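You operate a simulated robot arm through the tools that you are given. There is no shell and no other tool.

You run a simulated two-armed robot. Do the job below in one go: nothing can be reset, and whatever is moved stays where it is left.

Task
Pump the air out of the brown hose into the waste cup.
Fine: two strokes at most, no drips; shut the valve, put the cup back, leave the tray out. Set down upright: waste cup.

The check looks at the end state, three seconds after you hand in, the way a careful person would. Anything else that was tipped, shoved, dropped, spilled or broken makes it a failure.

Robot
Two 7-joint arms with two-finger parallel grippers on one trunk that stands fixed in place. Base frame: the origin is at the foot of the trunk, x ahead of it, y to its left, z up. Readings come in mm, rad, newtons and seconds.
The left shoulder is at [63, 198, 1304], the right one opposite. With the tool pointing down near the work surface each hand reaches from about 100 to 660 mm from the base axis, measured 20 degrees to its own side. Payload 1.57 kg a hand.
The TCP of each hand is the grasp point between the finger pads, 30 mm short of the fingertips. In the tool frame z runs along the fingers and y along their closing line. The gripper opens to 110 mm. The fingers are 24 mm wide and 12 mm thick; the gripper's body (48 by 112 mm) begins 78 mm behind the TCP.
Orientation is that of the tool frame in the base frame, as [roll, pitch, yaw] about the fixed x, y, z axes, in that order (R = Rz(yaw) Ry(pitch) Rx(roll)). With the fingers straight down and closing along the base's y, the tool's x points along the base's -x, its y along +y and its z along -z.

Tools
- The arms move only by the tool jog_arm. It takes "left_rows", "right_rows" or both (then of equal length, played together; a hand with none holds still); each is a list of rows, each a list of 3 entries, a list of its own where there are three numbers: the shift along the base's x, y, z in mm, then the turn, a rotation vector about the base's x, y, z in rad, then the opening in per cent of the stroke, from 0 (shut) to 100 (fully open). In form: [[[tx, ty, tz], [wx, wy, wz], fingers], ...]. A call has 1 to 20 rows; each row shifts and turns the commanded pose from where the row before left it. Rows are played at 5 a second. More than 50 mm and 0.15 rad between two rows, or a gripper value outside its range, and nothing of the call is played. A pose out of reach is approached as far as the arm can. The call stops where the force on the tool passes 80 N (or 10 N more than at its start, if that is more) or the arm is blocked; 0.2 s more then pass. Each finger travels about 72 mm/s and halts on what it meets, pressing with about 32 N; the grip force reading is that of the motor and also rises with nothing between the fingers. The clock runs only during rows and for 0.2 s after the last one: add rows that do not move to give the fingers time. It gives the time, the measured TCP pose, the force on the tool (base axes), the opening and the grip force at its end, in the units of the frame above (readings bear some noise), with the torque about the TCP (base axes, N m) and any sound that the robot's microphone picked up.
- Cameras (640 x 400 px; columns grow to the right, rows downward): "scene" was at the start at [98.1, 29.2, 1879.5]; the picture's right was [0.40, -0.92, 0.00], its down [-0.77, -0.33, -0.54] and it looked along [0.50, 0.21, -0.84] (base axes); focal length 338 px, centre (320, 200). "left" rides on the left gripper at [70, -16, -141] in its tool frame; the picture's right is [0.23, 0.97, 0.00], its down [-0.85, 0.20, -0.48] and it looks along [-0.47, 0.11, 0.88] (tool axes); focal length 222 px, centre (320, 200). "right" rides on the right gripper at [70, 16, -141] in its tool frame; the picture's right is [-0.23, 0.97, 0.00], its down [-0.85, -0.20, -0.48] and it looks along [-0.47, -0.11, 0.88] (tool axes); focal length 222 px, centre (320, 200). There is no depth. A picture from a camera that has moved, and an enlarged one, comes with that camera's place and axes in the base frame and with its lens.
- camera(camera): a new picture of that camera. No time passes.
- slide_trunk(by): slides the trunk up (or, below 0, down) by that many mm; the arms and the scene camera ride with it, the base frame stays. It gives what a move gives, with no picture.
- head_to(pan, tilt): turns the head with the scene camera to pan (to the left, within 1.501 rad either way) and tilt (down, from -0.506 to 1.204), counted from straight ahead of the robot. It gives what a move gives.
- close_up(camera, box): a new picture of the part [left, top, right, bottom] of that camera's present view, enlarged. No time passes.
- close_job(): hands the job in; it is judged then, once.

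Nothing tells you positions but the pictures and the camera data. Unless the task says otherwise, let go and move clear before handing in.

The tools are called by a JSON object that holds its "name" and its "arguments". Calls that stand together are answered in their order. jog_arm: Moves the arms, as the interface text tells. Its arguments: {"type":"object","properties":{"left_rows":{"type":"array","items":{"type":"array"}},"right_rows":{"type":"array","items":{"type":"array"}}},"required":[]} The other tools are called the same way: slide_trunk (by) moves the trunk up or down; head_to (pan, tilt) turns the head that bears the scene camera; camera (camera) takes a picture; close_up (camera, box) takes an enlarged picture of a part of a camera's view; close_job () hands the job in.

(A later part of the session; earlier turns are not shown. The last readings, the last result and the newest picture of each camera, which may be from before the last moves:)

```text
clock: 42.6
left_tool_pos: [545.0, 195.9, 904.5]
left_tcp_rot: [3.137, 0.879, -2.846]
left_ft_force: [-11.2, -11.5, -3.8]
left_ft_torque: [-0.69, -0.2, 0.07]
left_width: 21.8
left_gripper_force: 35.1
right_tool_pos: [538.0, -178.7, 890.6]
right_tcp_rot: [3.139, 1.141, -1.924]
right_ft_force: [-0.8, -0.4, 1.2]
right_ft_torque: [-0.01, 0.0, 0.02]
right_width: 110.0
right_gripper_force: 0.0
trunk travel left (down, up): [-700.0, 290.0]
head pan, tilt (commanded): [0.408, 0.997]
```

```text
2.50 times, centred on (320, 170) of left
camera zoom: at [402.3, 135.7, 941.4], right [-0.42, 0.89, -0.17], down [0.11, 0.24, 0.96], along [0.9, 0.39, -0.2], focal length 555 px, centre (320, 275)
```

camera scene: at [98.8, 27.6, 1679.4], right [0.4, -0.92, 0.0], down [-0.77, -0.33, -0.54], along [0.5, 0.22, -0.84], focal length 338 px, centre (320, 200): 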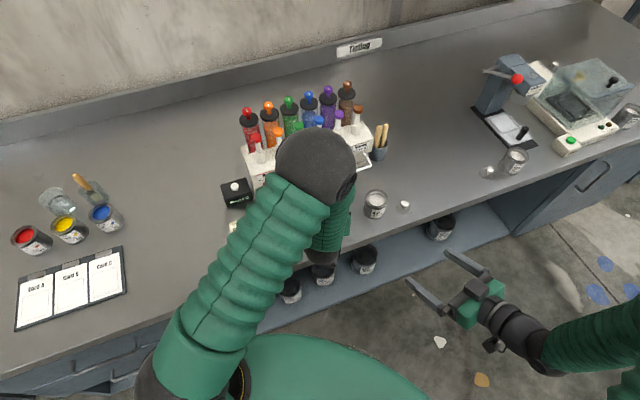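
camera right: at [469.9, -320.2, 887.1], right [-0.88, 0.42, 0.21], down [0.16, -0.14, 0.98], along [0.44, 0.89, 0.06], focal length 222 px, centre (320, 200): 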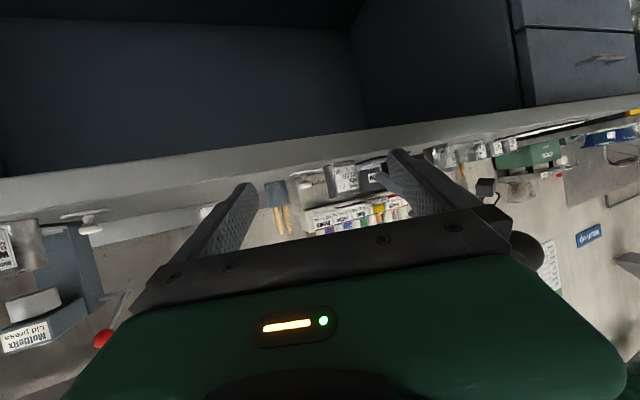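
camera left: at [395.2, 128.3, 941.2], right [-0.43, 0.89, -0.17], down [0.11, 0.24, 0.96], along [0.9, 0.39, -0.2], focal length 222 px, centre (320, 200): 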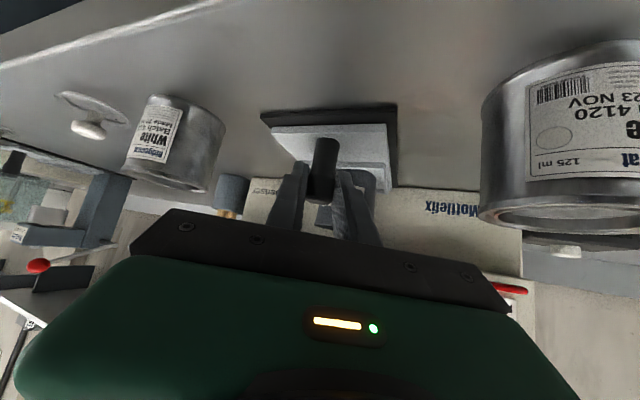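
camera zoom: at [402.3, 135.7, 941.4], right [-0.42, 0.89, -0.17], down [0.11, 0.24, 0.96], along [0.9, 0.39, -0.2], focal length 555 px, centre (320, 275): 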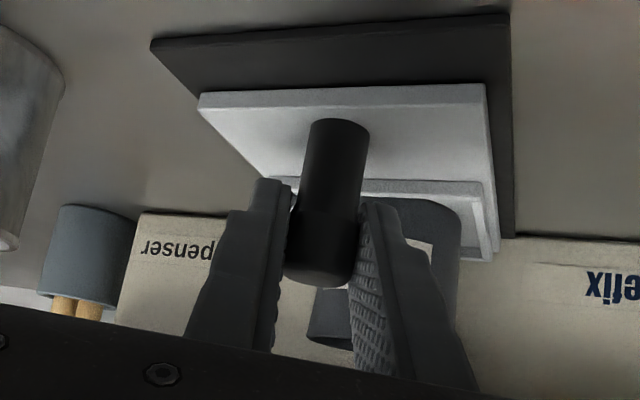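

The tray has hit its end stop (16 N), after 90 mm of travel. I'll relax the load, release the knob and back away.

{"name": "jog_arm", "arguments": {"left_rows": [[[-1.7, -1.7, 0], [0, 0, 0], 12], [[0, 0, 0], [0, 0, 0], 30], [[0, 0, 0], [0, 0, 0], 48], [[0, 0, 0], [0, 0, 0], 48]]}}

{"name": "camera", "arguments": {"camera": "left"}}

```text
clock: 43.6
left_tool_pos: [545.7, 196.4, 905.4]
left_tcp_rot: [3.138, 0.879, -2.844]
left_ft_force: [1.3, 0.2, 0.4]
left_ft_torque: [0.02, 0.01, 0.0]
left_width: 52.7
left_gripper_force: 0.0
right_tool_pos: [539.2, -178.6, 890.5]
right_tcp_rot: [3.138, 1.142, -1.925]
right_ft_force: [0.2, 0.3, -0.4]
right_ft_torque: [-0.02, 0.0, 0.0]
right_width: 110.2
right_gripper_force: 0.1
trunk travel left (down, up): [-700.0, 290.0]
head pan, tilt (commanded): [0.408, 0.997]
```

```text
taken
camera left: at [402.7, 135.3, 941.3], right [-0.43, 0.89, -0.17], down [0.11, 0.24, 0.96], along [0.9, 0.39, -0.2], focal length 222 px, centre (320, 200)
```

left: 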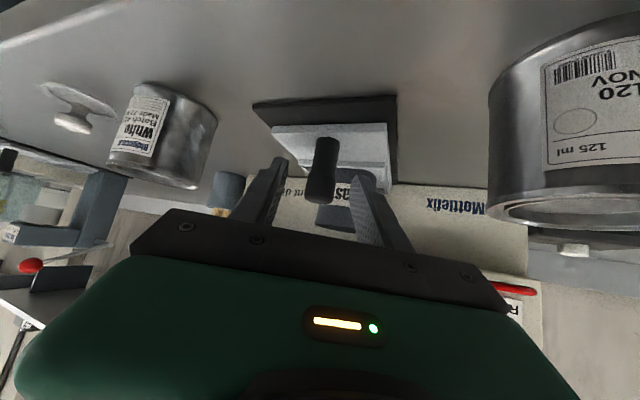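

The knob is released with the tray fully in and the cup standing under the nozzles. I'll retreat, rise, and bring the left hand upright to work on the valve knob.

{"name": "jog_arm", "arguments": {"left_rows": [[[-20, -6, 17.5], [0, 0, 0], 48], [[-20, -6, 17.5], [0, 0, 0], 48], [[-18, -5, 25], [0, 0, 0], 48], [[0, 0, 35], [-0.044, 0.143, 0], 48], [[0, 0, 35], [-0.044, 0.143, 0], 48], [[15, 8, 35], [-0.044, 0.143, 0], 48], [[20, 12, 35], [-0.044, 0.143, 0], 48], [[25, 12, 20], [-0.044, 0.143, 0], 48], [[0, 0, 0], [0, 0, 0], 48]]}}

{"name": "camera", "arguments": {"camera": "left"}}

{"name": "camera", "arguments": {"camera": "scene"}}

{"name": "camera", "arguments": {"camera": "right"}}

```text
clock: 45.1
left_tool_pos: [512.8, 228.1, 1109.6]
left_tcp_rot: [-2.939, 0.437, -2.646]
left_ft_force: [-0.1, -0.6, 0.0]
left_ft_torque: [0.0, -0.02, -0.03]
left_width: 52.7
left_gripper_force: 0.1
left hand out of reach, approached as far as the arm can: row 5
right_tool_pos: [537.3, -176.7, 890.0]
right_tcp_rot: [-3.138, 1.141, -1.921]
right_ft_force: [-0.3, 0.1, 0.4]
right_ft_torque: [-0.01, 0.0, 0.0]
right_width: 109.8
right_gripper_force: 0.1
trunk travel left (down, up): [-700.0, 290.0]
head pan, tilt (commanded): [0.408, 0.997]
stopped in row 7 (left hand): the arm was blocked; the commanded pose is now the measured one
```

```text
taken
camera left: at [397.5, 181.2, 1209.2], right [-0.56, 0.78, -0.27], down [0.38, 0.54, 0.75], along [0.73, 0.32, -0.6], focal length 222 px, centre (320, 200)
```

left: 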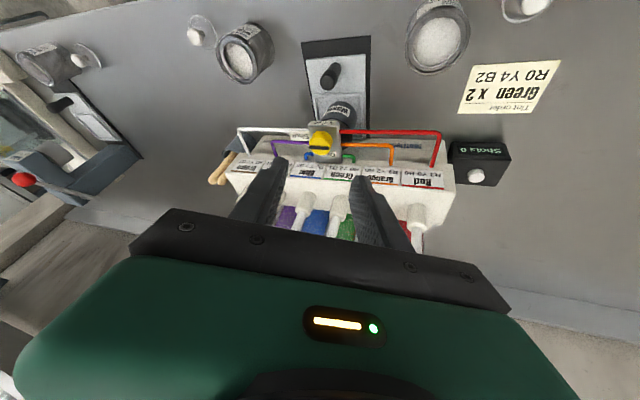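

```text
taken
camera scene: at [98.4, 27.4, 1679.5], right [0.4, -0.92, 0.0], down [-0.77, -0.33, -0.54], along [0.5, 0.22, -0.84], focal length 338 px, centre (320, 200)
```

scene: 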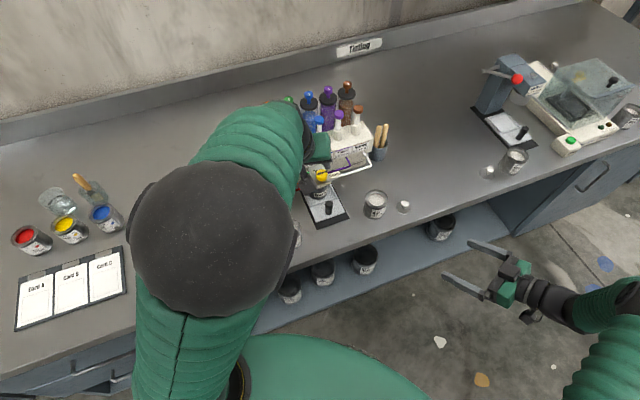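

```text
taken
camera right: at [468.7, -319.7, 887.8], right [-0.88, 0.42, 0.21], down [0.16, -0.14, 0.98], along [0.44, 0.89, 0.06], focal length 222 px, centre (320, 200)
```

right: 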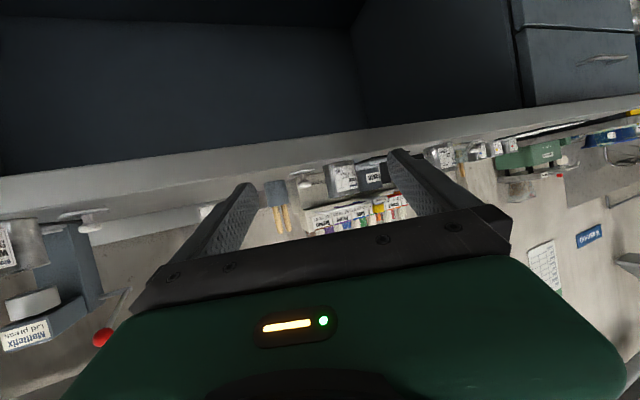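

The arm stopped in a cramped posture with no contact force. The tray, cup and valve look undisturbed, and I'll check them in close-up before continuing.

{"name": "close_up", "arguments": {"camera": "left", "box": [240, 60, 400, 180]}}

{"name": "close_up", "arguments": {"camera": "scene", "box": [290, 140, 390, 230]}}

```text
3.33 times, centred on (320, 120) of left
camera zoom: at [397.5, 181.2, 1209.2], right [-0.56, 0.78, -0.27], down [0.38, 0.54, 0.75], along [0.73, 0.32, -0.6], focal length 740 px, centre (320, 467)
```

zoom: 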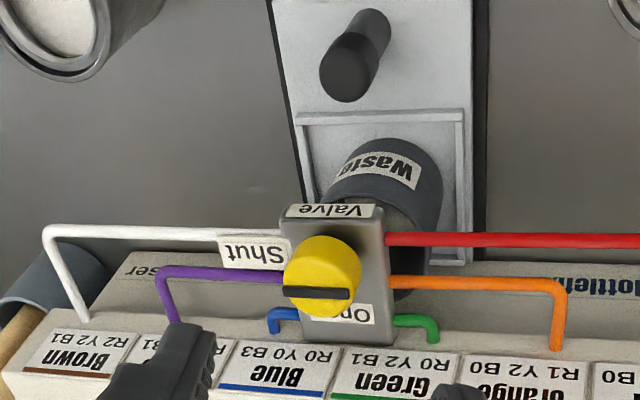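

```text
4.44 times, centred on (340, 185) of scene
camera zoom: at [98.4, 27.4, 1679.5], right [0.4, -0.92, 0.0], down [-0.77, -0.33, -0.54], along [0.5, 0.22, -0.84], focal length 1502 px, centre (231, 267)
```

zoom: 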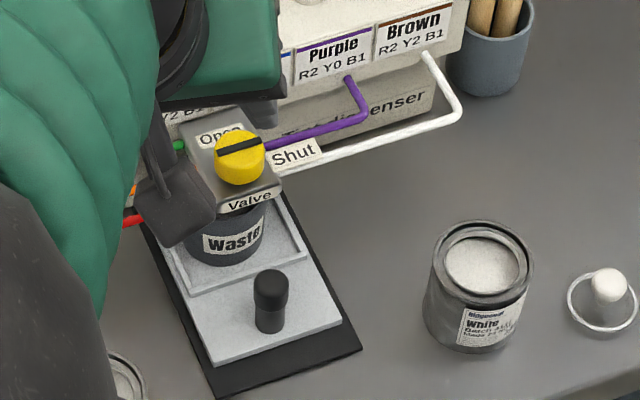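

The close-up is clear: the cup is in the tray under the nozzles, the valve bar points to "Shut", and the knob axis is near (592, 237) with its top at about z 975. I'll bring the left hand upright above the knob.

{"name": "jog_arm", "arguments": {"left_rows": [[[16, 2, -2], [0.0174, 0.0949, -0.0883], 48], [[16, 2, -2], [0.0174, 0.0949, -0.0883], 48], [[16, 2, -3], [0.0174, 0.0949, -0.0883], 48], [[16, 2, -3], [0.0174, 0.0949, -0.0883], 48], [[15, 1, -3], [0.0174, 0.0949, -0.0883], 48], [[0, 0, 0], [0, 0, 0], 48]]}}

{"name": "camera", "arguments": {"camera": "left"}}

{"name": "camera", "arguments": {"camera": "scene"}}

```text
clock: 46.5
left_tool_pos: [592.6, 232.9, 1096.1]
left_tcp_rot: [3.14, -0.006, 3.131]
left_ft_force: [-0.6, 0.5, 0.0]
left_ft_torque: [-0.02, -0.03, 0.01]
left_width: 52.7
left_gripper_force: 0.1
right_tool_pos: [537.7, -176.6, 891.9]
right_tcp_rot: [-3.137, 1.141, -1.92]
right_ft_force: [0.6, -0.6, 0.4]
right_ft_torque: [-0.04, -0.01, -0.02]
right_width: 110.1
right_gripper_force: 0.1
trunk travel left (down, up): [-700.0, 290.0]
head pan, tilt (commanded): [0.408, 0.997]
```

```text
taken
camera left: at [521.1, 217.1, 1237.9], right [-0.22, 0.98, 0.0], down [0.86, 0.19, 0.47], along [0.46, 0.11, -0.88], focal length 222 px, centre (320, 200)
```

left: 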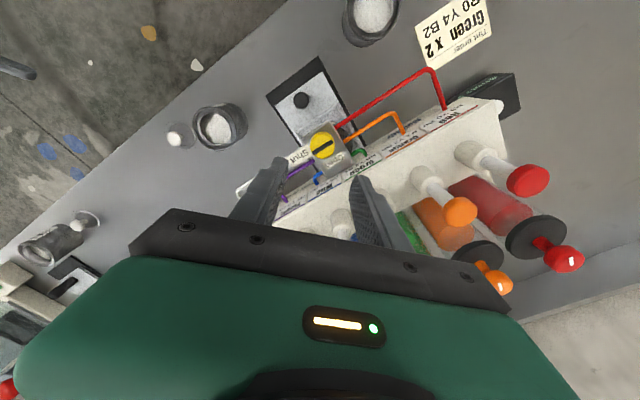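

```text
taken
camera scene: at [98.6, 26.0, 1679.5], right [0.4, -0.92, 0.0], down [-0.77, -0.33, -0.54], along [0.5, 0.22, -0.84], focal length 338 px, centre (320, 200)
```

scene: 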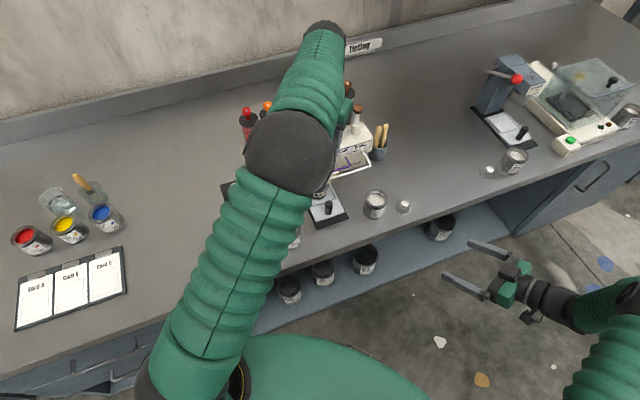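

The hand is upright above the valve. I'll zoom in on the knob from this camera to measure its axis.

{"name": "close_up", "arguments": {"camera": "left", "box": [270, 100, 370, 200]}}

{"name": "close_up", "arguments": {"camera": "right", "box": [350, 160, 420, 215]}}

```text
4.00 times, centred on (320, 150) of left
camera zoom: at [521.1, 217.1, 1237.9], right [-0.22, 0.98, 0.0], down [0.86, 0.19, 0.47], along [0.46, 0.11, -0.88], focal length 888 px, centre (320, 400)
```

zoom: 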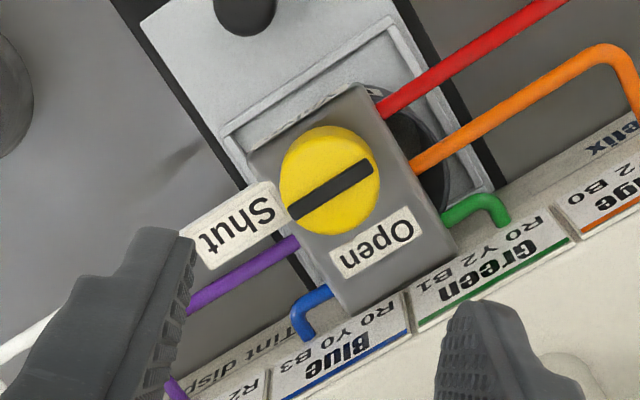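

```text
7.27 times, centred on (385, 188) of right
camera zoom: at [468.2, -321.0, 887.7], right [-0.88, 0.42, 0.21], down [0.16, -0.14, 0.98], along [0.44, 0.89, 0.06], focal length 1615 px, centre (-153, 291)
```

zoom: 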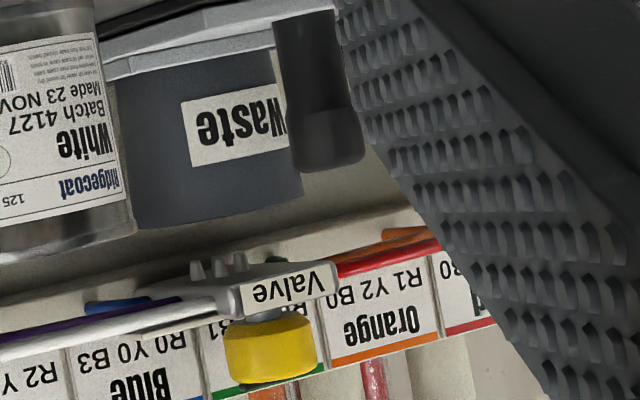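

The knob axis is at about (590, 236.7), with its bar exactly toward "Shut". I'll turn the hand so the fingers close front-to-back across the knob, narrow the opening, and re-centre while still high.

{"name": "jog_arm", "arguments": {"left_rows": [[[-1, 2, 0], [0, 0, -0.13], 40], [[-1, 1.8, 0], [0, 0, -0.13], 40], [[-0.6, 0, 0], [0, 0, -0.13], 40], [[0, 0, 0], [0, 0, -0.13], 40], [[0, 0, 0], [0, 0, -0.13], 40], [[0, 0, 0], [0, 0, -0.125], 40], [[0, 0, 0], [0, 0, 0], 40]]}}

{"name": "camera", "arguments": {"camera": "left"}}

{"name": "close_up", "arguments": {"camera": "left", "box": [260, 100, 380, 200]}}

```text
clock: 48.1
left_tool_pos: [589.3, 235.8, 1096.3]
left_tcp_rot: [-3.14, -0.005, 2.355]
left_ft_force: [-0.3, -0.3, 0.6]
left_ft_torque: [0.0, -0.01, 0.02]
left_width: 43.9
left_gripper_force: 0.0
right_tool_pos: [537.4, -178.2, 890.9]
right_tcp_rot: [3.14, 1.142, -1.922]
right_ft_force: [-0.2, 0.0, -0.4]
right_ft_torque: [-0.04, -0.01, -0.02]
right_width: 110.0
right_gripper_force: 0.1
trunk travel left (down, up): [-700.0, 290.0]
head pan, tilt (commanded): [0.408, 0.997]
```

```text
taken
camera left: at [528.3, 274.1, 1237.4], right [0.53, 0.85, 0.0], down [0.75, -0.47, 0.47], along [0.4, -0.25, -0.88], focal length 222 px, centre (320, 200)
```

left: 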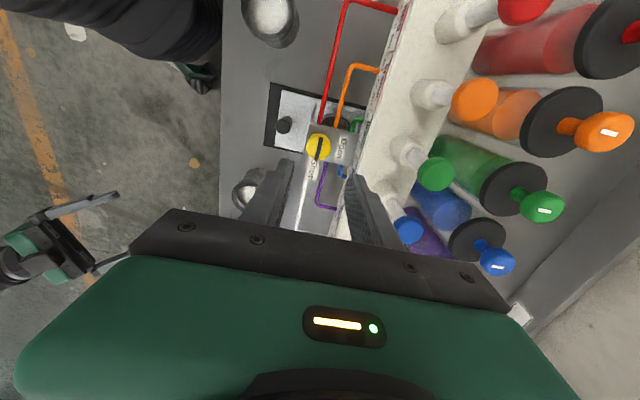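

```text
4.00 times, centred on (320, 150) of left
camera zoom: at [528.3, 274.1, 1237.4], right [0.53, 0.85, 0.0], down [0.75, -0.47, 0.47], along [0.4, -0.25, -0.88], focal length 888 px, centre (320, 400)
```

zoom: 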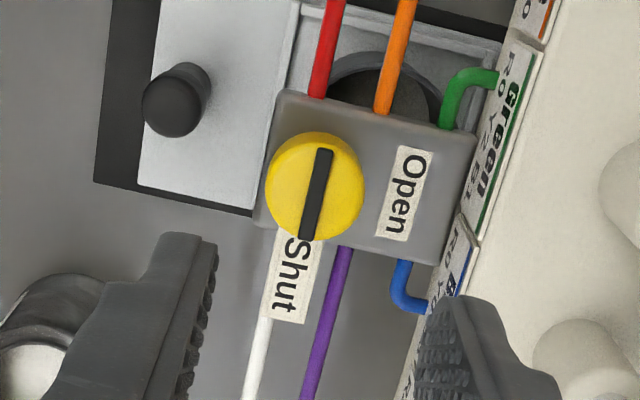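

The knob is centred between the fingers to within about 1 mm along the closing line. I'll make a small correction and descend around the knob.

{"name": "jog_arm", "arguments": {"left_rows": [[[0.9, -1.7, -20], [0, 0, 0], 40], [[0, 0, -25], [0, 0, 0], 40], [[0, 0, -20], [0, 0, 0], 40], [[0, 0, 0], [0, 0, 0], 40]]}}

{"name": "camera", "arguments": {"camera": "left"}}

{"name": "close_up", "arguments": {"camera": "left", "box": [260, 120, 400, 240]}}

{"name": "camera", "arguments": {"camera": "right"}}

```text
clock: 49.1
left_tool_pos: [591.3, 235.4, 1030.6]
left_tcp_rot: [3.141, -0.003, 2.355]
left_ft_force: [0.2, -0.2, 0.2]
left_ft_torque: [0.01, 0.0, -0.03]
left_width: 44.1
left_gripper_force: 0.0
right_tool_pos: [537.6, -176.5, 891.1]
right_tcp_rot: [-3.14, 1.142, -1.923]
right_ft_force: [0.6, 0.4, 0.6]
right_ft_torque: [-0.05, 0.0, 0.03]
right_width: 110.0
right_gripper_force: 0.1
trunk travel left (down, up): [-700.0, 290.0]
head pan, tilt (commanded): [0.408, 0.997]
```

```text
taken
camera left: at [528.7, 271.9, 1172.1], right [0.53, 0.85, 0.0], down [0.75, -0.46, 0.48], along [0.4, -0.25, -0.88], focal length 222 px, centre (320, 200)
```

left: 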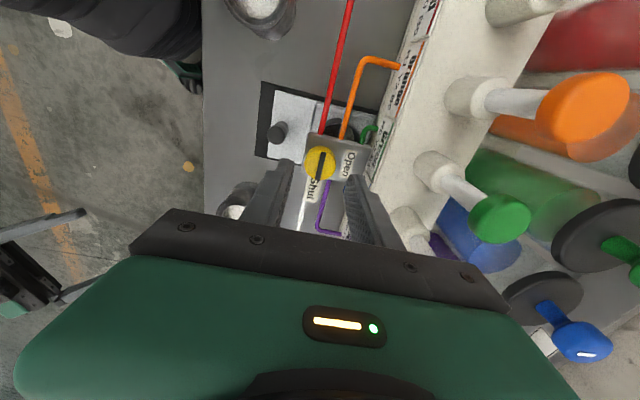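

```text
3.33 times, centred on (330, 180) of left
camera zoom: at [528.7, 271.9, 1172.1], right [0.53, 0.85, 0.0], down [0.75, -0.46, 0.48], along [0.4, -0.25, -0.88], focal length 740 px, centre (287, 267)
```

zoom: 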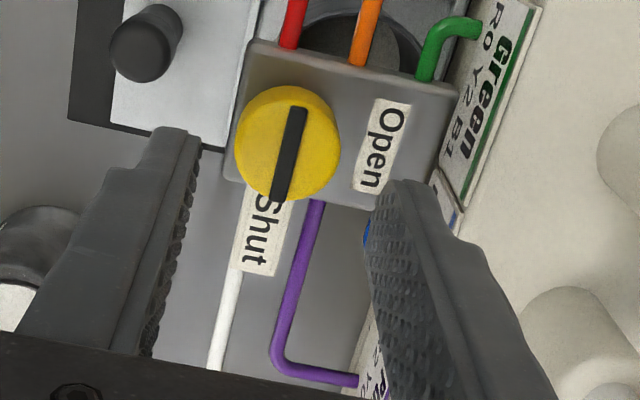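

```text
taken
camera right: at [468.8, -320.7, 887.3], right [-0.88, 0.42, 0.21], down [0.16, -0.14, 0.98], along [0.44, 0.89, 0.06], focal length 222 px, centre (320, 200)
```

right: 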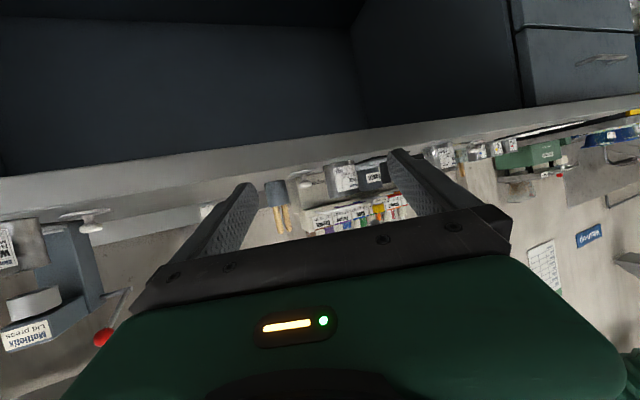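

Alignment holds. I'll descend the last 36 mm so the fingertips sit beside the knob, just above the block top.

{"name": "jog_arm", "arguments": {"left_rows": [[[0.4, 0.7, -12], [0, 0, 0], 40], [[0, 0, -12], [0, 0, 0], 40], [[0, 0, -8], [0, 0, 0], 40], [[0, 0, -3], [0, 0, 0], 40], [[0, 0, 0], [0, 0, 0], 40]]}}

{"name": "close_up", "arguments": {"camera": "left", "box": [240, 130, 400, 250]}}

{"name": "close_up", "arguments": {"camera": "right", "box": [350, 160, 420, 215]}}

```text
clock: 50.3
left_tool_pos: [591.7, 235.3, 996.2]
left_tcp_rot: [3.141, -0.005, 2.357]
left_ft_force: [0.4, -0.6, 0.7]
left_ft_torque: [-0.02, 0.02, 0.04]
left_width: 43.9
left_gripper_force: 0.0
right_tool_pos: [538.1, -176.4, 892.2]
right_tcp_rot: [3.14, 1.142, -1.921]
right_ft_force: [0.4, 0.8, 0.1]
right_ft_torque: [0.01, -0.03, -0.05]
right_width: 110.0
right_gripper_force: 0.1
trunk travel left (down, up): [-700.0, 290.0]
head pan, tilt (commanded): [0.408, 0.997]
```

```text
3.33 times, centred on (320, 190) of left
camera zoom: at [529.3, 273.1, 1137.0], right [0.53, 0.85, 0.0], down [0.75, -0.46, 0.47], along [0.4, -0.25, -0.88], focal length 740 px, centre (320, 233)
```

zoom: 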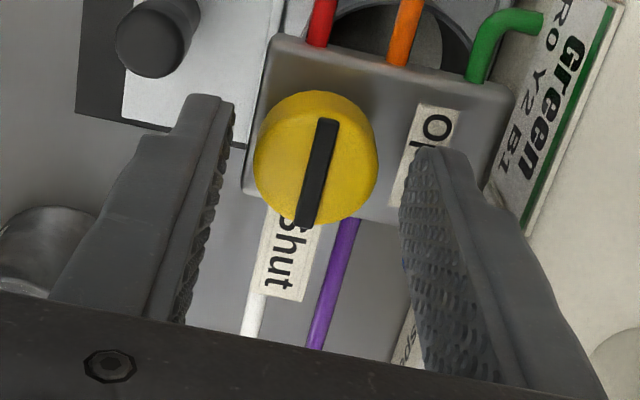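

```text
7.27 times, centred on (385, 188) of right
camera zoom: at [468.9, -320.6, 887.3], right [-0.88, 0.42, 0.21], down [0.16, -0.14, 0.98], along [0.44, 0.89, 0.06], focal length 1615 px, centre (-153, 291)
```

zoom: 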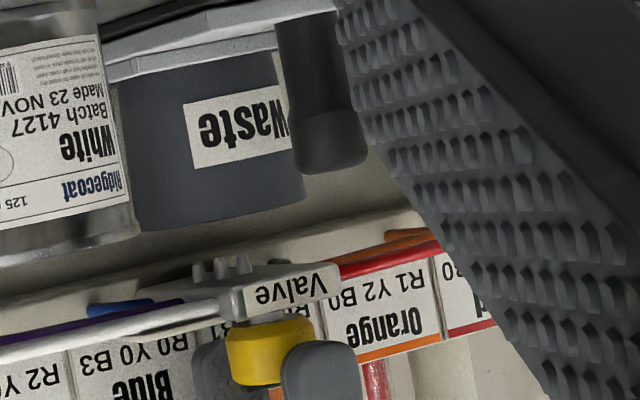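

The knob is centred exactly on the tool axis. I'll go 2 mm lower and close on it.

{"name": "jog_arm", "arguments": {"left_rows": [[[0, 0, -2], [0, 0, 0], 40], [[0, 0, 0], [0, 0, 0], 28], [[0, 0, 0], [0, 0, 0], 18], [[0, 0, 0], [0, 0, 0], 18]]}}

{"name": "close_up", "arguments": {"camera": "left", "box": [240, 130, 400, 250]}}

{"name": "close_up", "arguments": {"camera": "right", "box": [350, 160, 420, 215]}}

```text
clock: 51.3
left_tool_pos: [589.8, 235.0, 993.3]
left_tcp_rot: [-3.141, -0.005, 2.356]
left_ft_force: [-4.9, -3.5, -2.8]
left_ft_torque: [-0.2, -0.05, 0.02]
left_width: 29.2
left_gripper_force: 39.9
right_tool_pos: [538.7, -177.8, 890.2]
right_tcp_rot: [-3.139, 1.14, -1.92]
right_ft_force: [0.2, 0.2, 0.2]
right_ft_torque: [-0.01, -0.02, -0.06]
right_width: 109.8
right_gripper_force: 0.0
trunk travel left (down, up): [-700.0, 290.0]
head pan, tilt (commanded): [0.408, 0.997]
```

```text
3.33 times, centred on (320, 190) of left
camera zoom: at [528.5, 272.3, 1135.0], right [0.53, 0.85, 0.0], down [0.75, -0.47, 0.47], along [0.4, -0.25, -0.88], focal length 740 px, centre (320, 233)
```

zoom: 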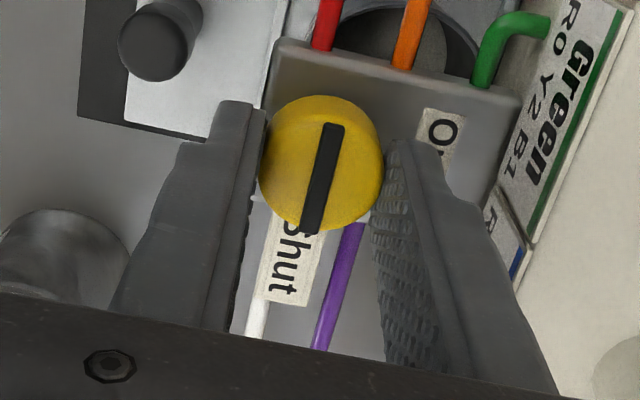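

```text
7.27 times, centred on (385, 188) of right
camera zoom: at [468.5, -321.1, 887.2], right [-0.88, 0.42, 0.21], down [0.16, -0.14, 0.98], along [0.44, 0.89, 0.06], focal length 1615 px, centre (-153, 291)
```

zoom: 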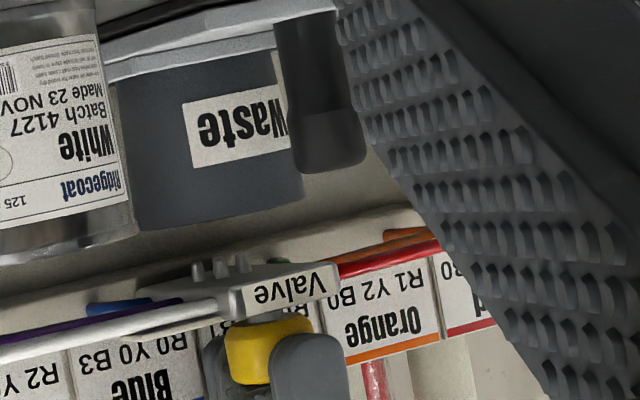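

The knob is gripped (29 mm). I'll remove the side load and turn counter-clockwise toward "Open", first about 30°, checking that the bar follows.

{"name": "jog_arm", "arguments": {"left_rows": [[[-1.2, -1.4, 0], [0, 0, 0], 18], [[0, 0, 0], [0, 0, 0.13], 18], [[0, 0, 0], [0, 0, 0.13], 18], [[0, 0, 0], [0, 0, 0.13], 18], [[0, 0, 0], [0, 0, 0.13], 18], [[0, 0, 0], [0, 0, 0], 18]]}}

{"name": "close_up", "arguments": {"camera": "left", "box": [240, 110, 400, 230]}}

```text
clock: 52.7
left_tool_pos: [590.2, 234.7, 992.4]
left_tcp_rot: [3.141, -0.004, 2.878]
left_ft_force: [0.3, 2.9, -1.4]
left_ft_torque: [0.45, 0.75, 0.01]
left_width: 29.2
left_gripper_force: 39.0
right_tool_pos: [539.1, -177.2, 889.9]
right_tcp_rot: [-3.141, 1.14, -1.921]
right_ft_force: [-0.4, 0.5, 0.6]
right_ft_torque: [-0.01, 0.03, 0.0]
right_width: 110.0
right_gripper_force: 0.1
trunk travel left (down, up): [-700.0, 290.0]
head pan, tilt (commanded): [0.408, 0.997]
```

```text
3.33 times, centred on (320, 170) of left
camera zoom: at [518.0, 237.7, 1135.0], right [0.03, 1.0, 0.0], down [0.88, -0.03, 0.47], along [0.47, -0.01, -0.88], focal length 740 px, centre (320, 300)
```

zoom: 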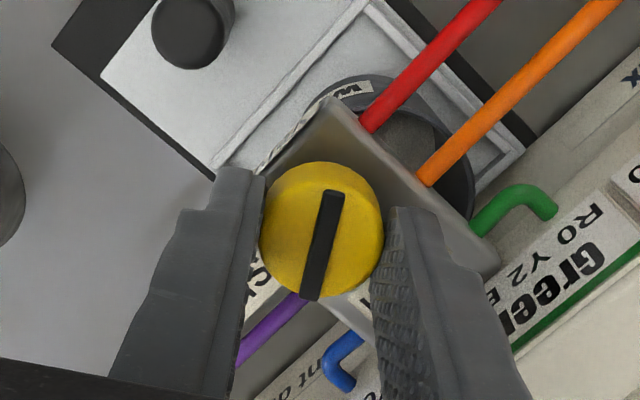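

The knob turns with the hand: 30° done with almost no resistance. I'll continue to the full 90°.

{"name": "jog_arm", "arguments": {"left_rows": [[[0, 0, 0], [0, 0, 0.13], 18], [[0, 0, 0], [0, 0, 0.13], 18], [[0, 0, 0], [0, 0, 0.13], 18], [[0, 0, 0], [0, 0, 0.13], 18], [[0, 0, 0], [0, 0, 0.13], 18], [[0, 0, 0], [0, 0, 0.13], 18], [[0, 0, 0], [0, 0, 0.13], 18], [[0, 0, 0], [0, 0, 0], 18]]}}

{"name": "close_up", "arguments": {"camera": "left", "box": [240, 110, 400, 230]}}

```text
clock: 54.5
left_tool_pos: [590.9, 236.6, 992.3]
left_tcp_rot: [3.142, -0.004, -2.493]
left_ft_force: [2.1, 7.4, 1.0]
left_ft_torque: [0.5, -0.44, 0.01]
left_width: 29.1
left_gripper_force: 38.3
right_tool_pos: [538.7, -175.7, 890.2]
right_tcp_rot: [-3.141, 1.14, -1.92]
right_ft_force: [0.3, -0.4, 0.0]
right_ft_torque: [-0.02, -0.01, 0.03]
right_width: 110.1
right_gripper_force: 0.1
trunk travel left (down, up): [-700.0, 290.0]
head pan, tilt (commanded): [0.408, 0.997]
```

```text
3.33 times, centred on (320, 170) of left
camera zoom: at [543.5, 181.6, 1134.9], right [-0.77, 0.64, 0.0], down [0.56, 0.68, 0.48], along [0.3, 0.37, -0.88], focal length 740 px, centre (320, 300)
```

zoom: 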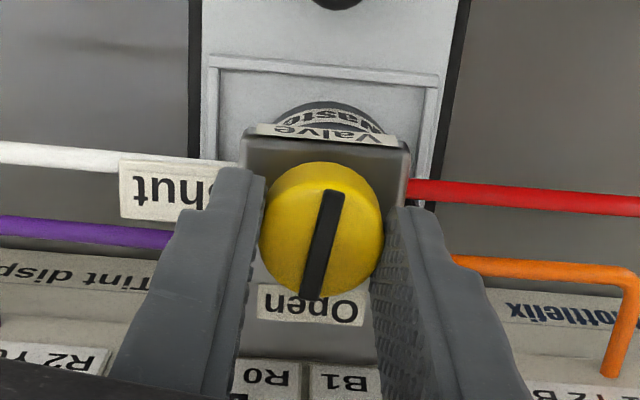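

82° done and the bar is nearly on "Open". I'll finish the remaining 8° and look for the stop.

{"name": "jog_arm", "arguments": {"left_rows": [[[0.5, 1.5, 0], [0, 0, 0.05], 18], [[0, 0, 0], [0, 0, 0.05], 18], [[0, 0, 0], [0, 0, 0.037], 18], [[0, 0, 0], [0, 0, 0], 18]]}}

{"name": "close_up", "arguments": {"camera": "left", "box": [240, 110, 400, 230]}}

{"name": "close_up", "arguments": {"camera": "right", "box": [350, 160, 420, 215]}}

```text
clock: 55.5
left_tool_pos: [591.0, 237.3, 992.5]
left_tcp_rot: [3.14, -0.007, -2.358]
left_ft_force: [0.2, 4.2, 0.4]
left_ft_torque: [-0.35, 0.13, -0.01]
left_width: 29.3
left_gripper_force: 38.6
right_tool_pos: [537.8, -176.2, 890.7]
right_tcp_rot: [-3.14, 1.141, -1.921]
right_ft_force: [0.2, 0.9, -0.7]
right_ft_torque: [0.01, 0.01, 0.0]
right_width: 109.9
right_gripper_force: 0.2
trunk travel left (down, up): [-700.0, 290.0]
head pan, tilt (commanded): [0.408, 0.997]
```

```text
3.33 times, centred on (320, 170) of left
camera zoom: at [551.6, 176.1, 1135.0], right [-0.85, 0.53, 0.0], down [0.47, 0.75, 0.47], along [0.25, 0.4, -0.88], focal length 740 px, centre (320, 300)
```

zoom: 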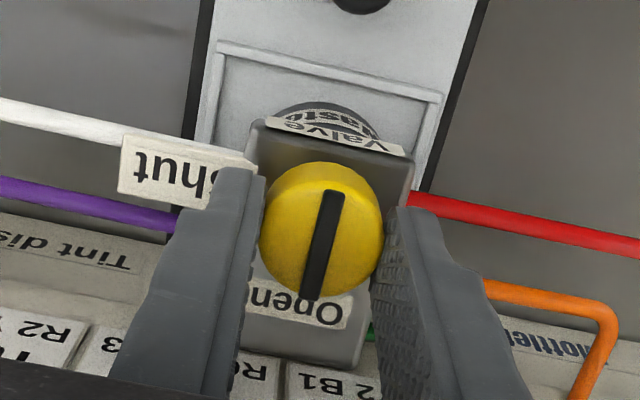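

```text
7.27 times, centred on (385, 188) of right
camera zoom: at [468.8, -319.8, 887.6], right [-0.88, 0.42, 0.21], down [0.16, -0.14, 0.98], along [0.44, 0.89, 0.06], focal length 1615 px, centre (-153, 291)
```

zoom: 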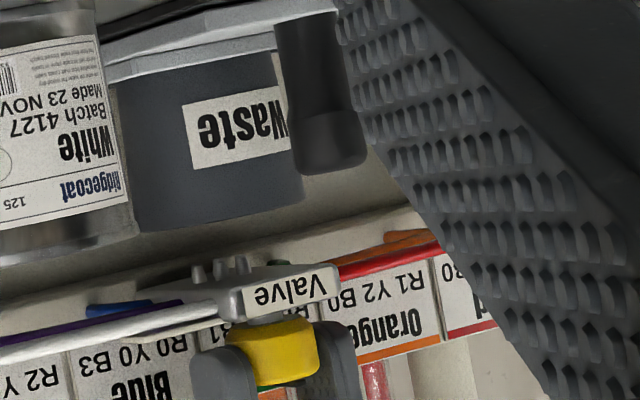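

{"name": "jog_arm", "arguments": {"left_rows": [[[0, 1, 0], [0, 0, 0.04], 18], [[0, 0, 0], [0, 0, 0.03], 18], [[0, 0, 0], [0, 0, 0], 18]]}}

{"name": "close_up", "arguments": {"camera": "left", "box": [240, 110, 400, 230]}}

```text
clock: 56.3
left_tool_pos: [589.7, 237.0, 992.3]
left_tcp_rot: [3.141, -0.006, -2.289]
left_ft_force: [-1.0, -1.0, -3.2]
left_ft_torque: [-0.13, -0.01, -0.74]
left_width: 29.0
left_gripper_force: 38.6
right_tool_pos: [539.3, -177.7, 890.2]
right_tcp_rot: [-3.14, 1.141, -1.922]
right_ft_force: [-0.3, 0.8, -0.3]
right_ft_torque: [0.02, 0.03, 0.02]
right_width: 109.9
right_gripper_force: 0.0
trunk travel left (down, up): [-700.0, 290.0]
head pan, tilt (commanded): [0.408, 0.997]
```

```text
3.33 times, centred on (320, 170) of left
camera zoom: at [556.1, 173.9, 1135.0], right [-0.88, 0.47, 0.0], down [0.42, 0.78, 0.47], along [0.22, 0.42, -0.88], focal length 740 px, centre (320, 300)
```

zoom: 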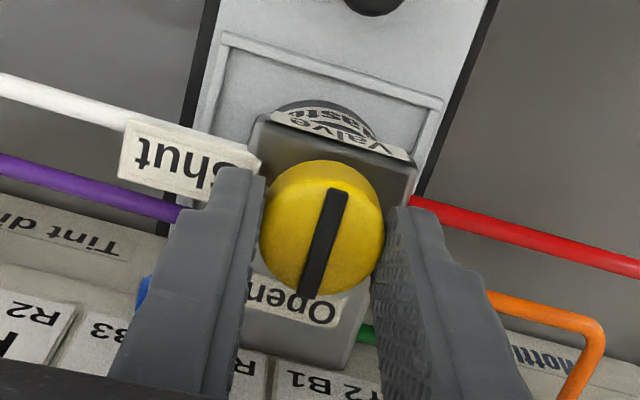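

A counter-torque of 0.74 N·m shows the knob has reached its Open stop. I'll ease off, release and rise.

{"name": "jog_arm", "arguments": {"left_rows": [[[0, 0, 0], [0, 0, -0.04], 18], [[0, 0, 0], [0, 0, 0], 30], [[0, 0, 0], [0, 0, 0], 42], [[0, 0, 0], [0, 0, 0], 42], [[0, 0, 20], [0, 0, 0], 42], [[0, 0, 35], [0, 0, 0], 42], [[0, 0, 35], [0, 0, 0], 42], [[0, 0, 35], [0, 0, 0], 42], [[0, 0, 0], [0, 0, 0], 42]]}}

{"name": "camera", "arguments": {"camera": "left"}}

{"name": "close_up", "arguments": {"camera": "left", "box": [240, 80, 400, 200]}}

{"name": "camera", "arguments": {"camera": "scene"}}

```text
clock: 58.3
left_tool_pos: [590.2, 236.5, 1117.3]
left_tcp_rot: [3.14, -0.003, -2.331]
left_ft_force: [0.2, -0.5, 0.1]
left_ft_torque: [-0.03, -0.02, 0.01]
left_width: 46.2
left_gripper_force: 0.1
right_tool_pos: [537.4, -177.0, 891.6]
right_tcp_rot: [-3.141, 1.141, -1.922]
right_ft_force: [0.2, -0.5, 0.3]
right_ft_torque: [-0.02, 0.0, 0.0]
right_width: 110.0
right_gripper_force: 0.1
trunk travel left (down, up): [-700.0, 290.0]
head pan, tilt (commanded): [0.408, 0.997]
```

```text
taken
camera left: at [553.3, 175.2, 1259.8], right [-0.86, 0.51, 0.0], down [0.45, 0.76, 0.48], along [0.24, 0.41, -0.88], focal length 222 px, centre (320, 200)
```

left: 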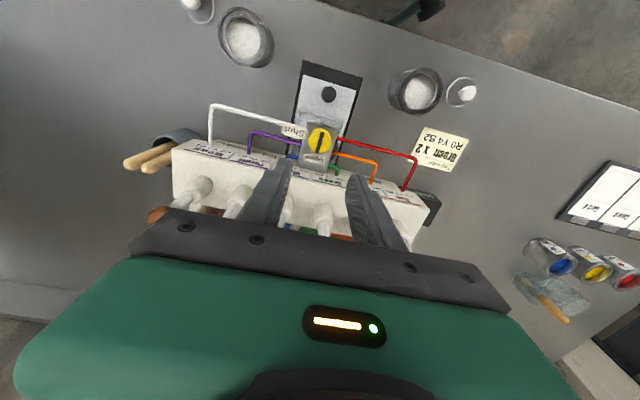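

```text
3.33 times, centred on (320, 140) of left
camera zoom: at [553.3, 175.2, 1259.8], right [-0.86, 0.51, 0.0], down [0.45, 0.76, 0.48], along [0.24, 0.41, -0.88], focal length 740 px, centre (320, 400)
```

zoom: 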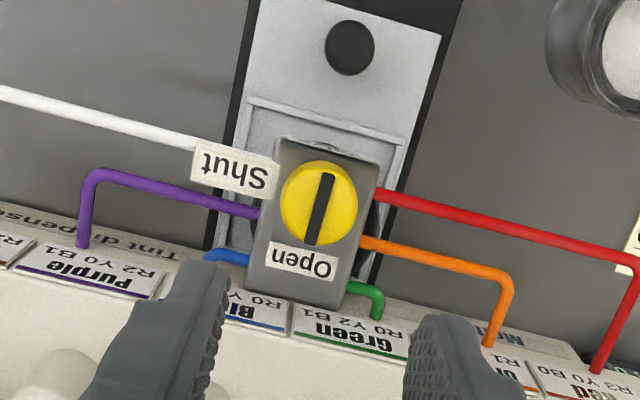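

```text
taken
camera scene: at [99.9, 26.5, 1679.4], right [0.4, -0.92, 0.0], down [-0.77, -0.33, -0.54], along [0.5, 0.22, -0.84], focal length 338 px, centre (320, 200)
```

scene: 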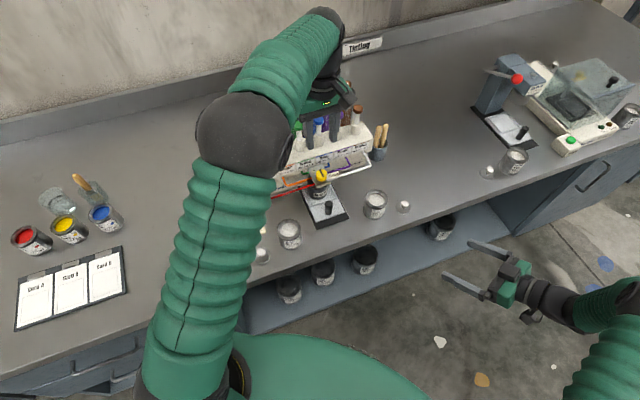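

The bar now points to "Open" and the cup is in place. Next I'll locate the brown pump cap accurately from this view.

{"name": "close_up", "arguments": {"camera": "left", "box": [110, 110, 270, 230]}}

{"name": "close_up", "arguments": {"camera": "scene", "box": [290, 70, 410, 200]}}

{"name": "close_up", "arguments": {"camera": "right", "box": [290, 170, 410, 250]}}

```text
3.33 times, centred on (190, 170) of left
camera zoom: at [553.3, 175.2, 1259.8], right [-0.86, 0.51, 0.0], down [0.45, 0.76, 0.48], along [0.24, 0.41, -0.88], focal length 740 px, centre (753, 300)
```

zoom: 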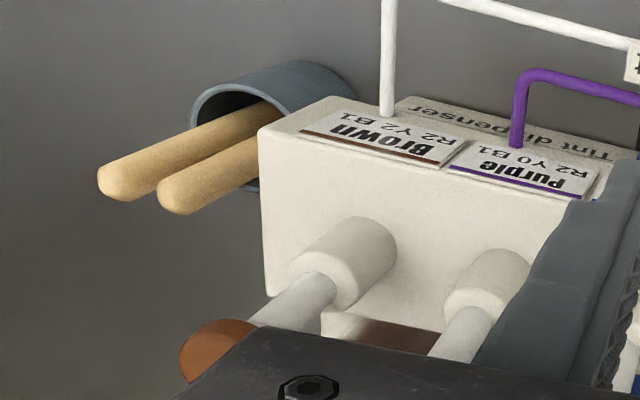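

```text
3.08 times, centred on (350, 135) of scene
camera zoom: at [99.9, 26.5, 1679.4], right [0.4, -0.92, 0.0], down [-0.77, -0.33, -0.54], along [0.5, 0.22, -0.84], focal length 1040 px, centre (228, 400)
```

zoom: 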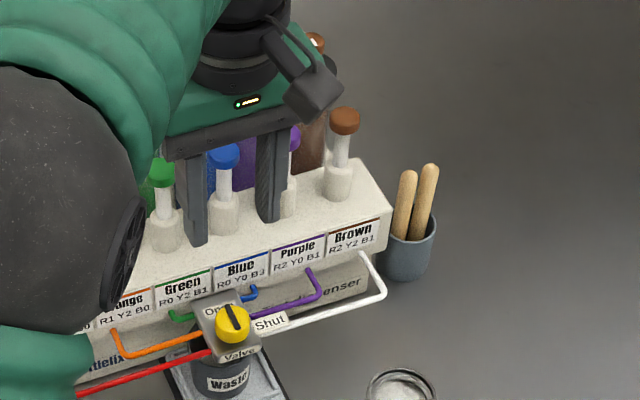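

```text
5.00 times, centred on (350, 210) of right
camera zoom: at [469.1, -320.7, 887.0], right [-0.88, 0.42, 0.21], down [0.16, -0.14, 0.98], along [0.44, 0.89, 0.06], focal length 1111 px, centre (170, 150)
```

zoom: 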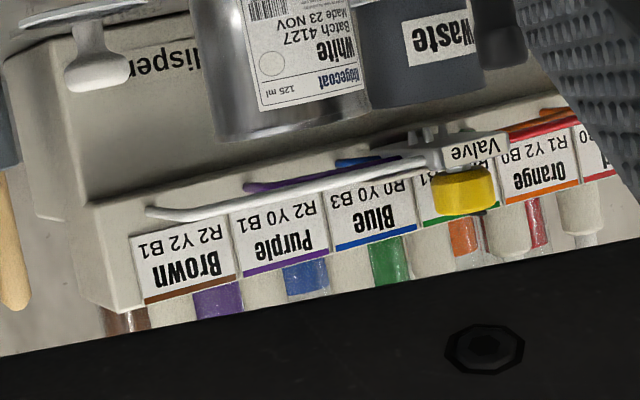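

I'll raise the left hand, swing it to a forward-pitched posture and hover in front of the brown pump so its camera can see the cap between the fingers.

{"name": "jog_arm", "arguments": {"left_rows": [[[0, 0, 30], [0, 0, -0.135], 42], [[0, -5, 25], [0, 0, -0.135], 42], [[0, -5, 15], [0, 0, -0.135], 42], [[0, -5, 0], [0, 0, -0.135], 42], [[5, -5, 0], [0, 0, -0.135], 42], [[5, -5, 0], [0, 0, -0.135], 42], [[5, -5, 0], [0, -0.12, 0], 42], [[5, -5, 0], [0, -0.12, 0], 42], [[5, 0, 0], [0, -0.12, 0], 42], [[5, 0, 0], [0, -0.12, 0], 42], [[0, 0, 0], [0, -0.12, 0], 42], [[0, 0, 0], [0, 0, 0], 42]]}}

{"name": "camera", "arguments": {"camera": "left"}}

{"name": "camera", "arguments": {"camera": "scene"}}

```text
clock: 60.9
left_tool_pos: [620.9, 201.5, 1185.6]
left_tcp_rot: [3.141, 0.598, -3.139]
left_ft_force: [0.3, 0.5, -1.1]
left_ft_torque: [-0.02, -0.02, 0.0]
left_width: 46.6
left_gripper_force: 0.1
right_tool_pos: [537.1, -178.1, 891.1]
right_tcp_rot: [3.14, 1.141, -1.922]
right_ft_force: [0.3, 0.3, 0.5]
right_ft_torque: [-0.02, -0.01, 0.01]
right_width: 109.9
right_gripper_force: 0.1
trunk travel left (down, up): [-700.0, 290.0]
head pan, tilt (commanded): [0.408, 0.997]
```

```text
taken
camera left: at [482.8, 184.8, 1265.7], right [-0.19, 0.97, -0.13], down [0.44, 0.2, 0.88], along [0.88, 0.11, -0.46], focal length 222 px, centre (320, 200)
```

left: 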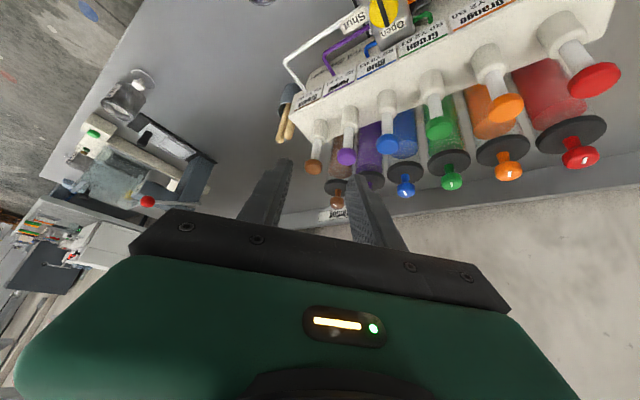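

```text
taken
camera scene: at [99.8, 26.3, 1679.4], right [0.4, -0.92, 0.0], down [-0.77, -0.33, -0.54], along [0.5, 0.22, -0.84], focal length 338 px, centre (320, 200)
```

scene: 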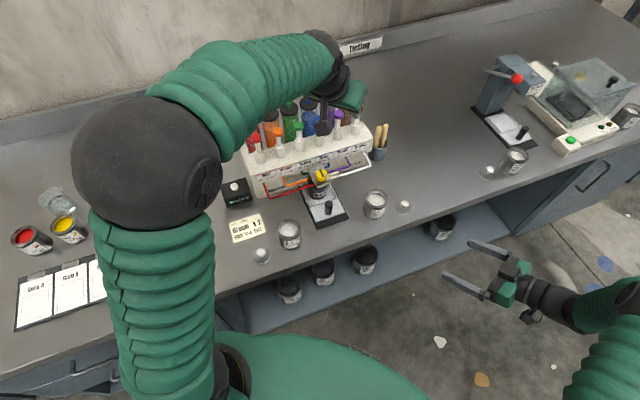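

The brown cap is visible just in front of the fingertips. I'll zoom in to measure it.

{"name": "close_up", "arguments": {"camera": "left", "box": [270, 80, 430, 220]}}

{"name": "close_up", "arguments": {"camera": "left", "box": [280, 110, 360, 180]}}

```text
2.86 times, centred on (350, 150) of left
camera zoom: at [482.8, 184.8, 1265.7], right [-0.19, 0.97, -0.13], down [0.44, 0.2, 0.88], along [0.88, 0.11, -0.46], focal length 635 px, centre (234, 343)
```

zoom: 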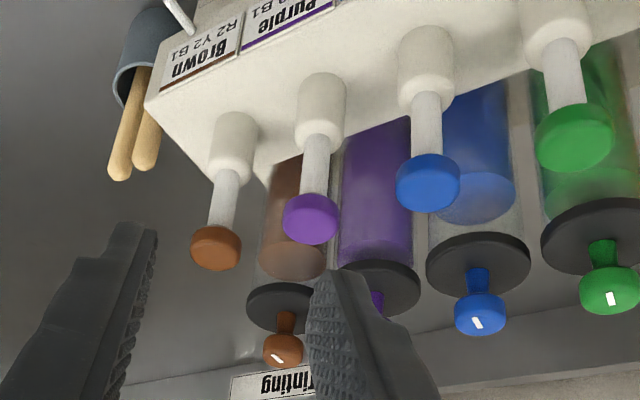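

```text
5.71 times, centred on (320, 145) of left
camera zoom: at [482.8, 184.8, 1265.7], right [-0.19, 0.97, -0.13], down [0.44, 0.2, 0.88], along [0.88, 0.11, -0.46], focal length 1269 px, centre (320, 514)
```

zoom: 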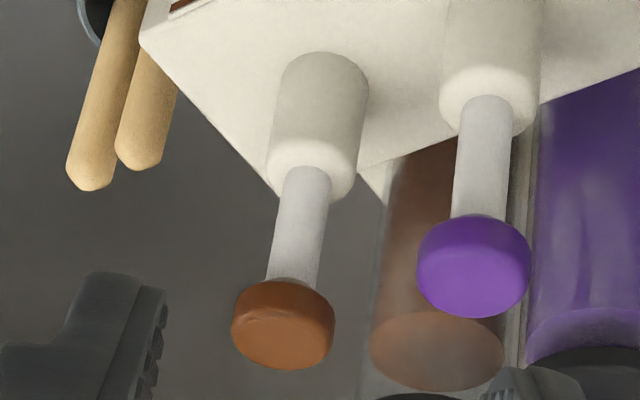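

Two independent rays agree: the brown cap top is at about (746, 203, 1081), with roughly 34 mm of stem exposed. I'll close the fingers, pitch a bit more and move to 40 mm above the cap.

{"name": "jog_arm", "arguments": {"left_rows": [[[20, 0.5, 0], [0, -0.084, 0], 20], [[30, 0.5, -5], [0, -0.084, 0], 0], [[30, 0.5, -10], [0, -0.084, 0], 0], [[30, 0, -18], [0, 0, 0], 0], [[0, 0, 0], [0, 0, 0], 0], [[0, 0, 0], [0, 0, 0], 0]]}}

{"name": "camera", "arguments": {"camera": "left"}}

{"name": "close_up", "arguments": {"camera": "scene", "box": [290, 70, 410, 200]}}

{"name": "close_up", "arguments": {"camera": "left", "box": [260, 100, 400, 220]}}

```text
clock: 62.3
left_tool_pos: [730.7, 202.3, 1153.0]
left_tcp_rot: [-3.141, 0.847, -3.136]
left_ft_force: [0.4, -0.3, 0.6]
left_ft_torque: [0.0, 0.02, -0.03]
left_width: 0.0
left_gripper_force: 21.2
right_tool_pos: [538.2, -177.2, 890.5]
right_tcp_rot: [-3.141, 1.141, -1.919]
right_ft_force: [0.1, -0.1, 0.1]
right_ft_torque: [0.0, -0.05, 0.03]
right_width: 109.9
right_gripper_force: 0.0
trunk travel left (down, up): [-700.0, 290.0]
head pan, tilt (commanded): [0.408, 0.997]
```

```text
taken
camera left: at [577.2, 186.8, 1196.1], right [-0.15, 0.97, -0.17], down [0.21, 0.2, 0.96], along [0.97, 0.11, -0.23], focal length 222 px, centre (320, 200)
```

left: 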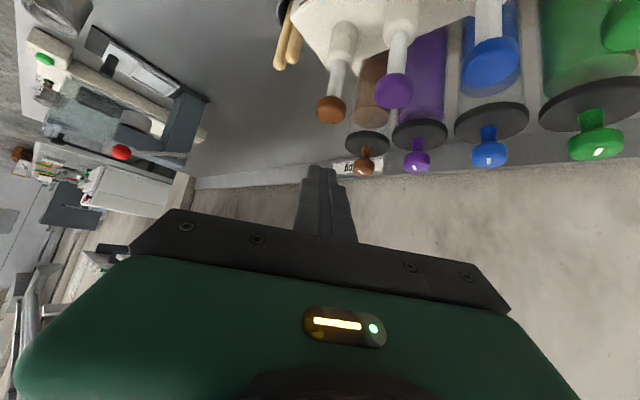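

```text
3.08 times, centred on (350, 135) of scene
camera zoom: at [98.4, 26.3, 1679.5], right [0.4, -0.92, 0.0], down [-0.77, -0.33, -0.54], along [0.5, 0.22, -0.84], focal length 1040 px, centre (228, 400)
```

zoom: 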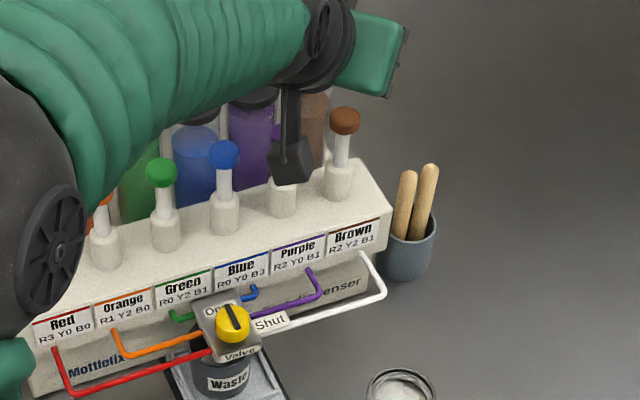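

```text
3.33 times, centred on (330, 160) of left
camera zoom: at [577.2, 186.8, 1196.1], right [-0.15, 0.97, -0.17], down [0.21, 0.2, 0.96], along [0.97, 0.11, -0.23], focal length 740 px, centre (287, 333)
```

zoom: 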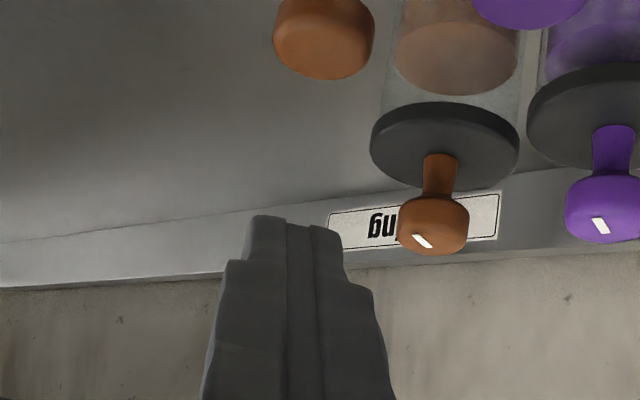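

The cap measurement is confirmed, and the lower edge of the closed fingertips is right above its centre. I'll descend to just above contact.

{"name": "jog_arm", "arguments": {"left_rows": [[[0.6, 0.8, -14], [0, 0, 0], 0], [[0, 0, -14], [0, 0, 0], 0], [[0, 0, -10], [0, 0, 0], 0], [[0, 0, 0], [0, 0, 0], 0]]}}

{"name": "close_up", "arguments": {"camera": "left", "box": [240, 60, 400, 220]}}

{"name": "close_up", "arguments": {"camera": "scene", "box": [290, 70, 410, 200]}}

```text
clock: 63.3
left_tool_pos: [730.4, 204.2, 1115.6]
left_tcp_rot: [-3.14, 0.848, -3.139]
left_ft_force: [0.4, -0.2, 0.2]
left_ft_torque: [0.04, -0.02, 0.01]
left_width: 0.0
left_gripper_force: 21.5
right_tool_pos: [538.1, -178.9, 890.3]
right_tcp_rot: [-3.139, 1.142, -1.921]
right_ft_force: [0.4, 0.4, -0.4]
right_ft_torque: [0.0, 0.01, 0.02]
right_width: 109.9
right_gripper_force: 0.1
trunk travel left (down, up): [-700.0, 290.0]
head pan, tilt (commanded): [0.408, 0.997]
```

```text
2.50 times, centred on (320, 140) of left
camera zoom: at [577.9, 187.3, 1158.6], right [-0.15, 0.97, -0.17], down [0.21, 0.2, 0.96], along [0.97, 0.11, -0.23], focal length 555 px, centre (320, 350)
```

zoom: 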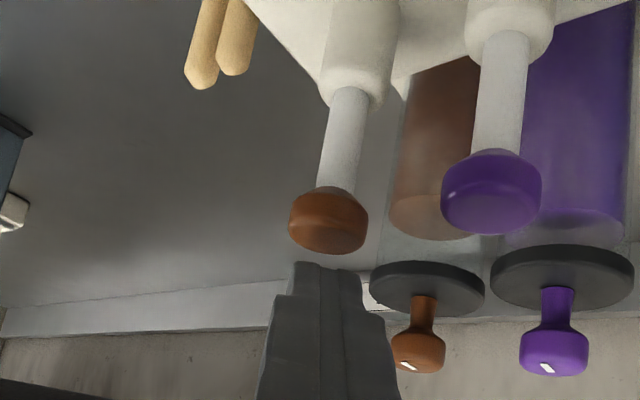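

```text
3.08 times, centred on (350, 135) of scene
camera zoom: at [99.4, 26.4, 1679.4], right [0.4, -0.92, 0.0], down [-0.77, -0.33, -0.54], along [0.5, 0.22, -0.84], focal length 1040 px, centre (228, 400)
```

zoom: 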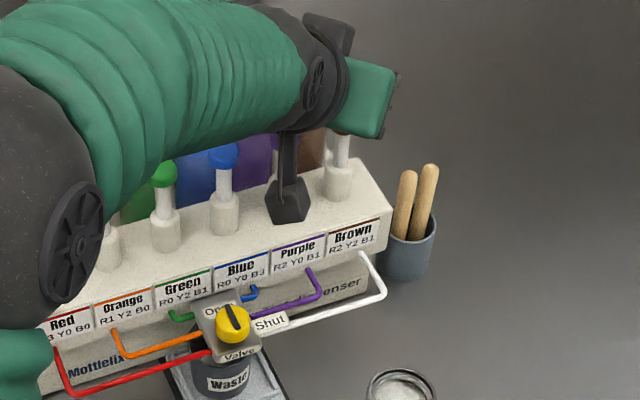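

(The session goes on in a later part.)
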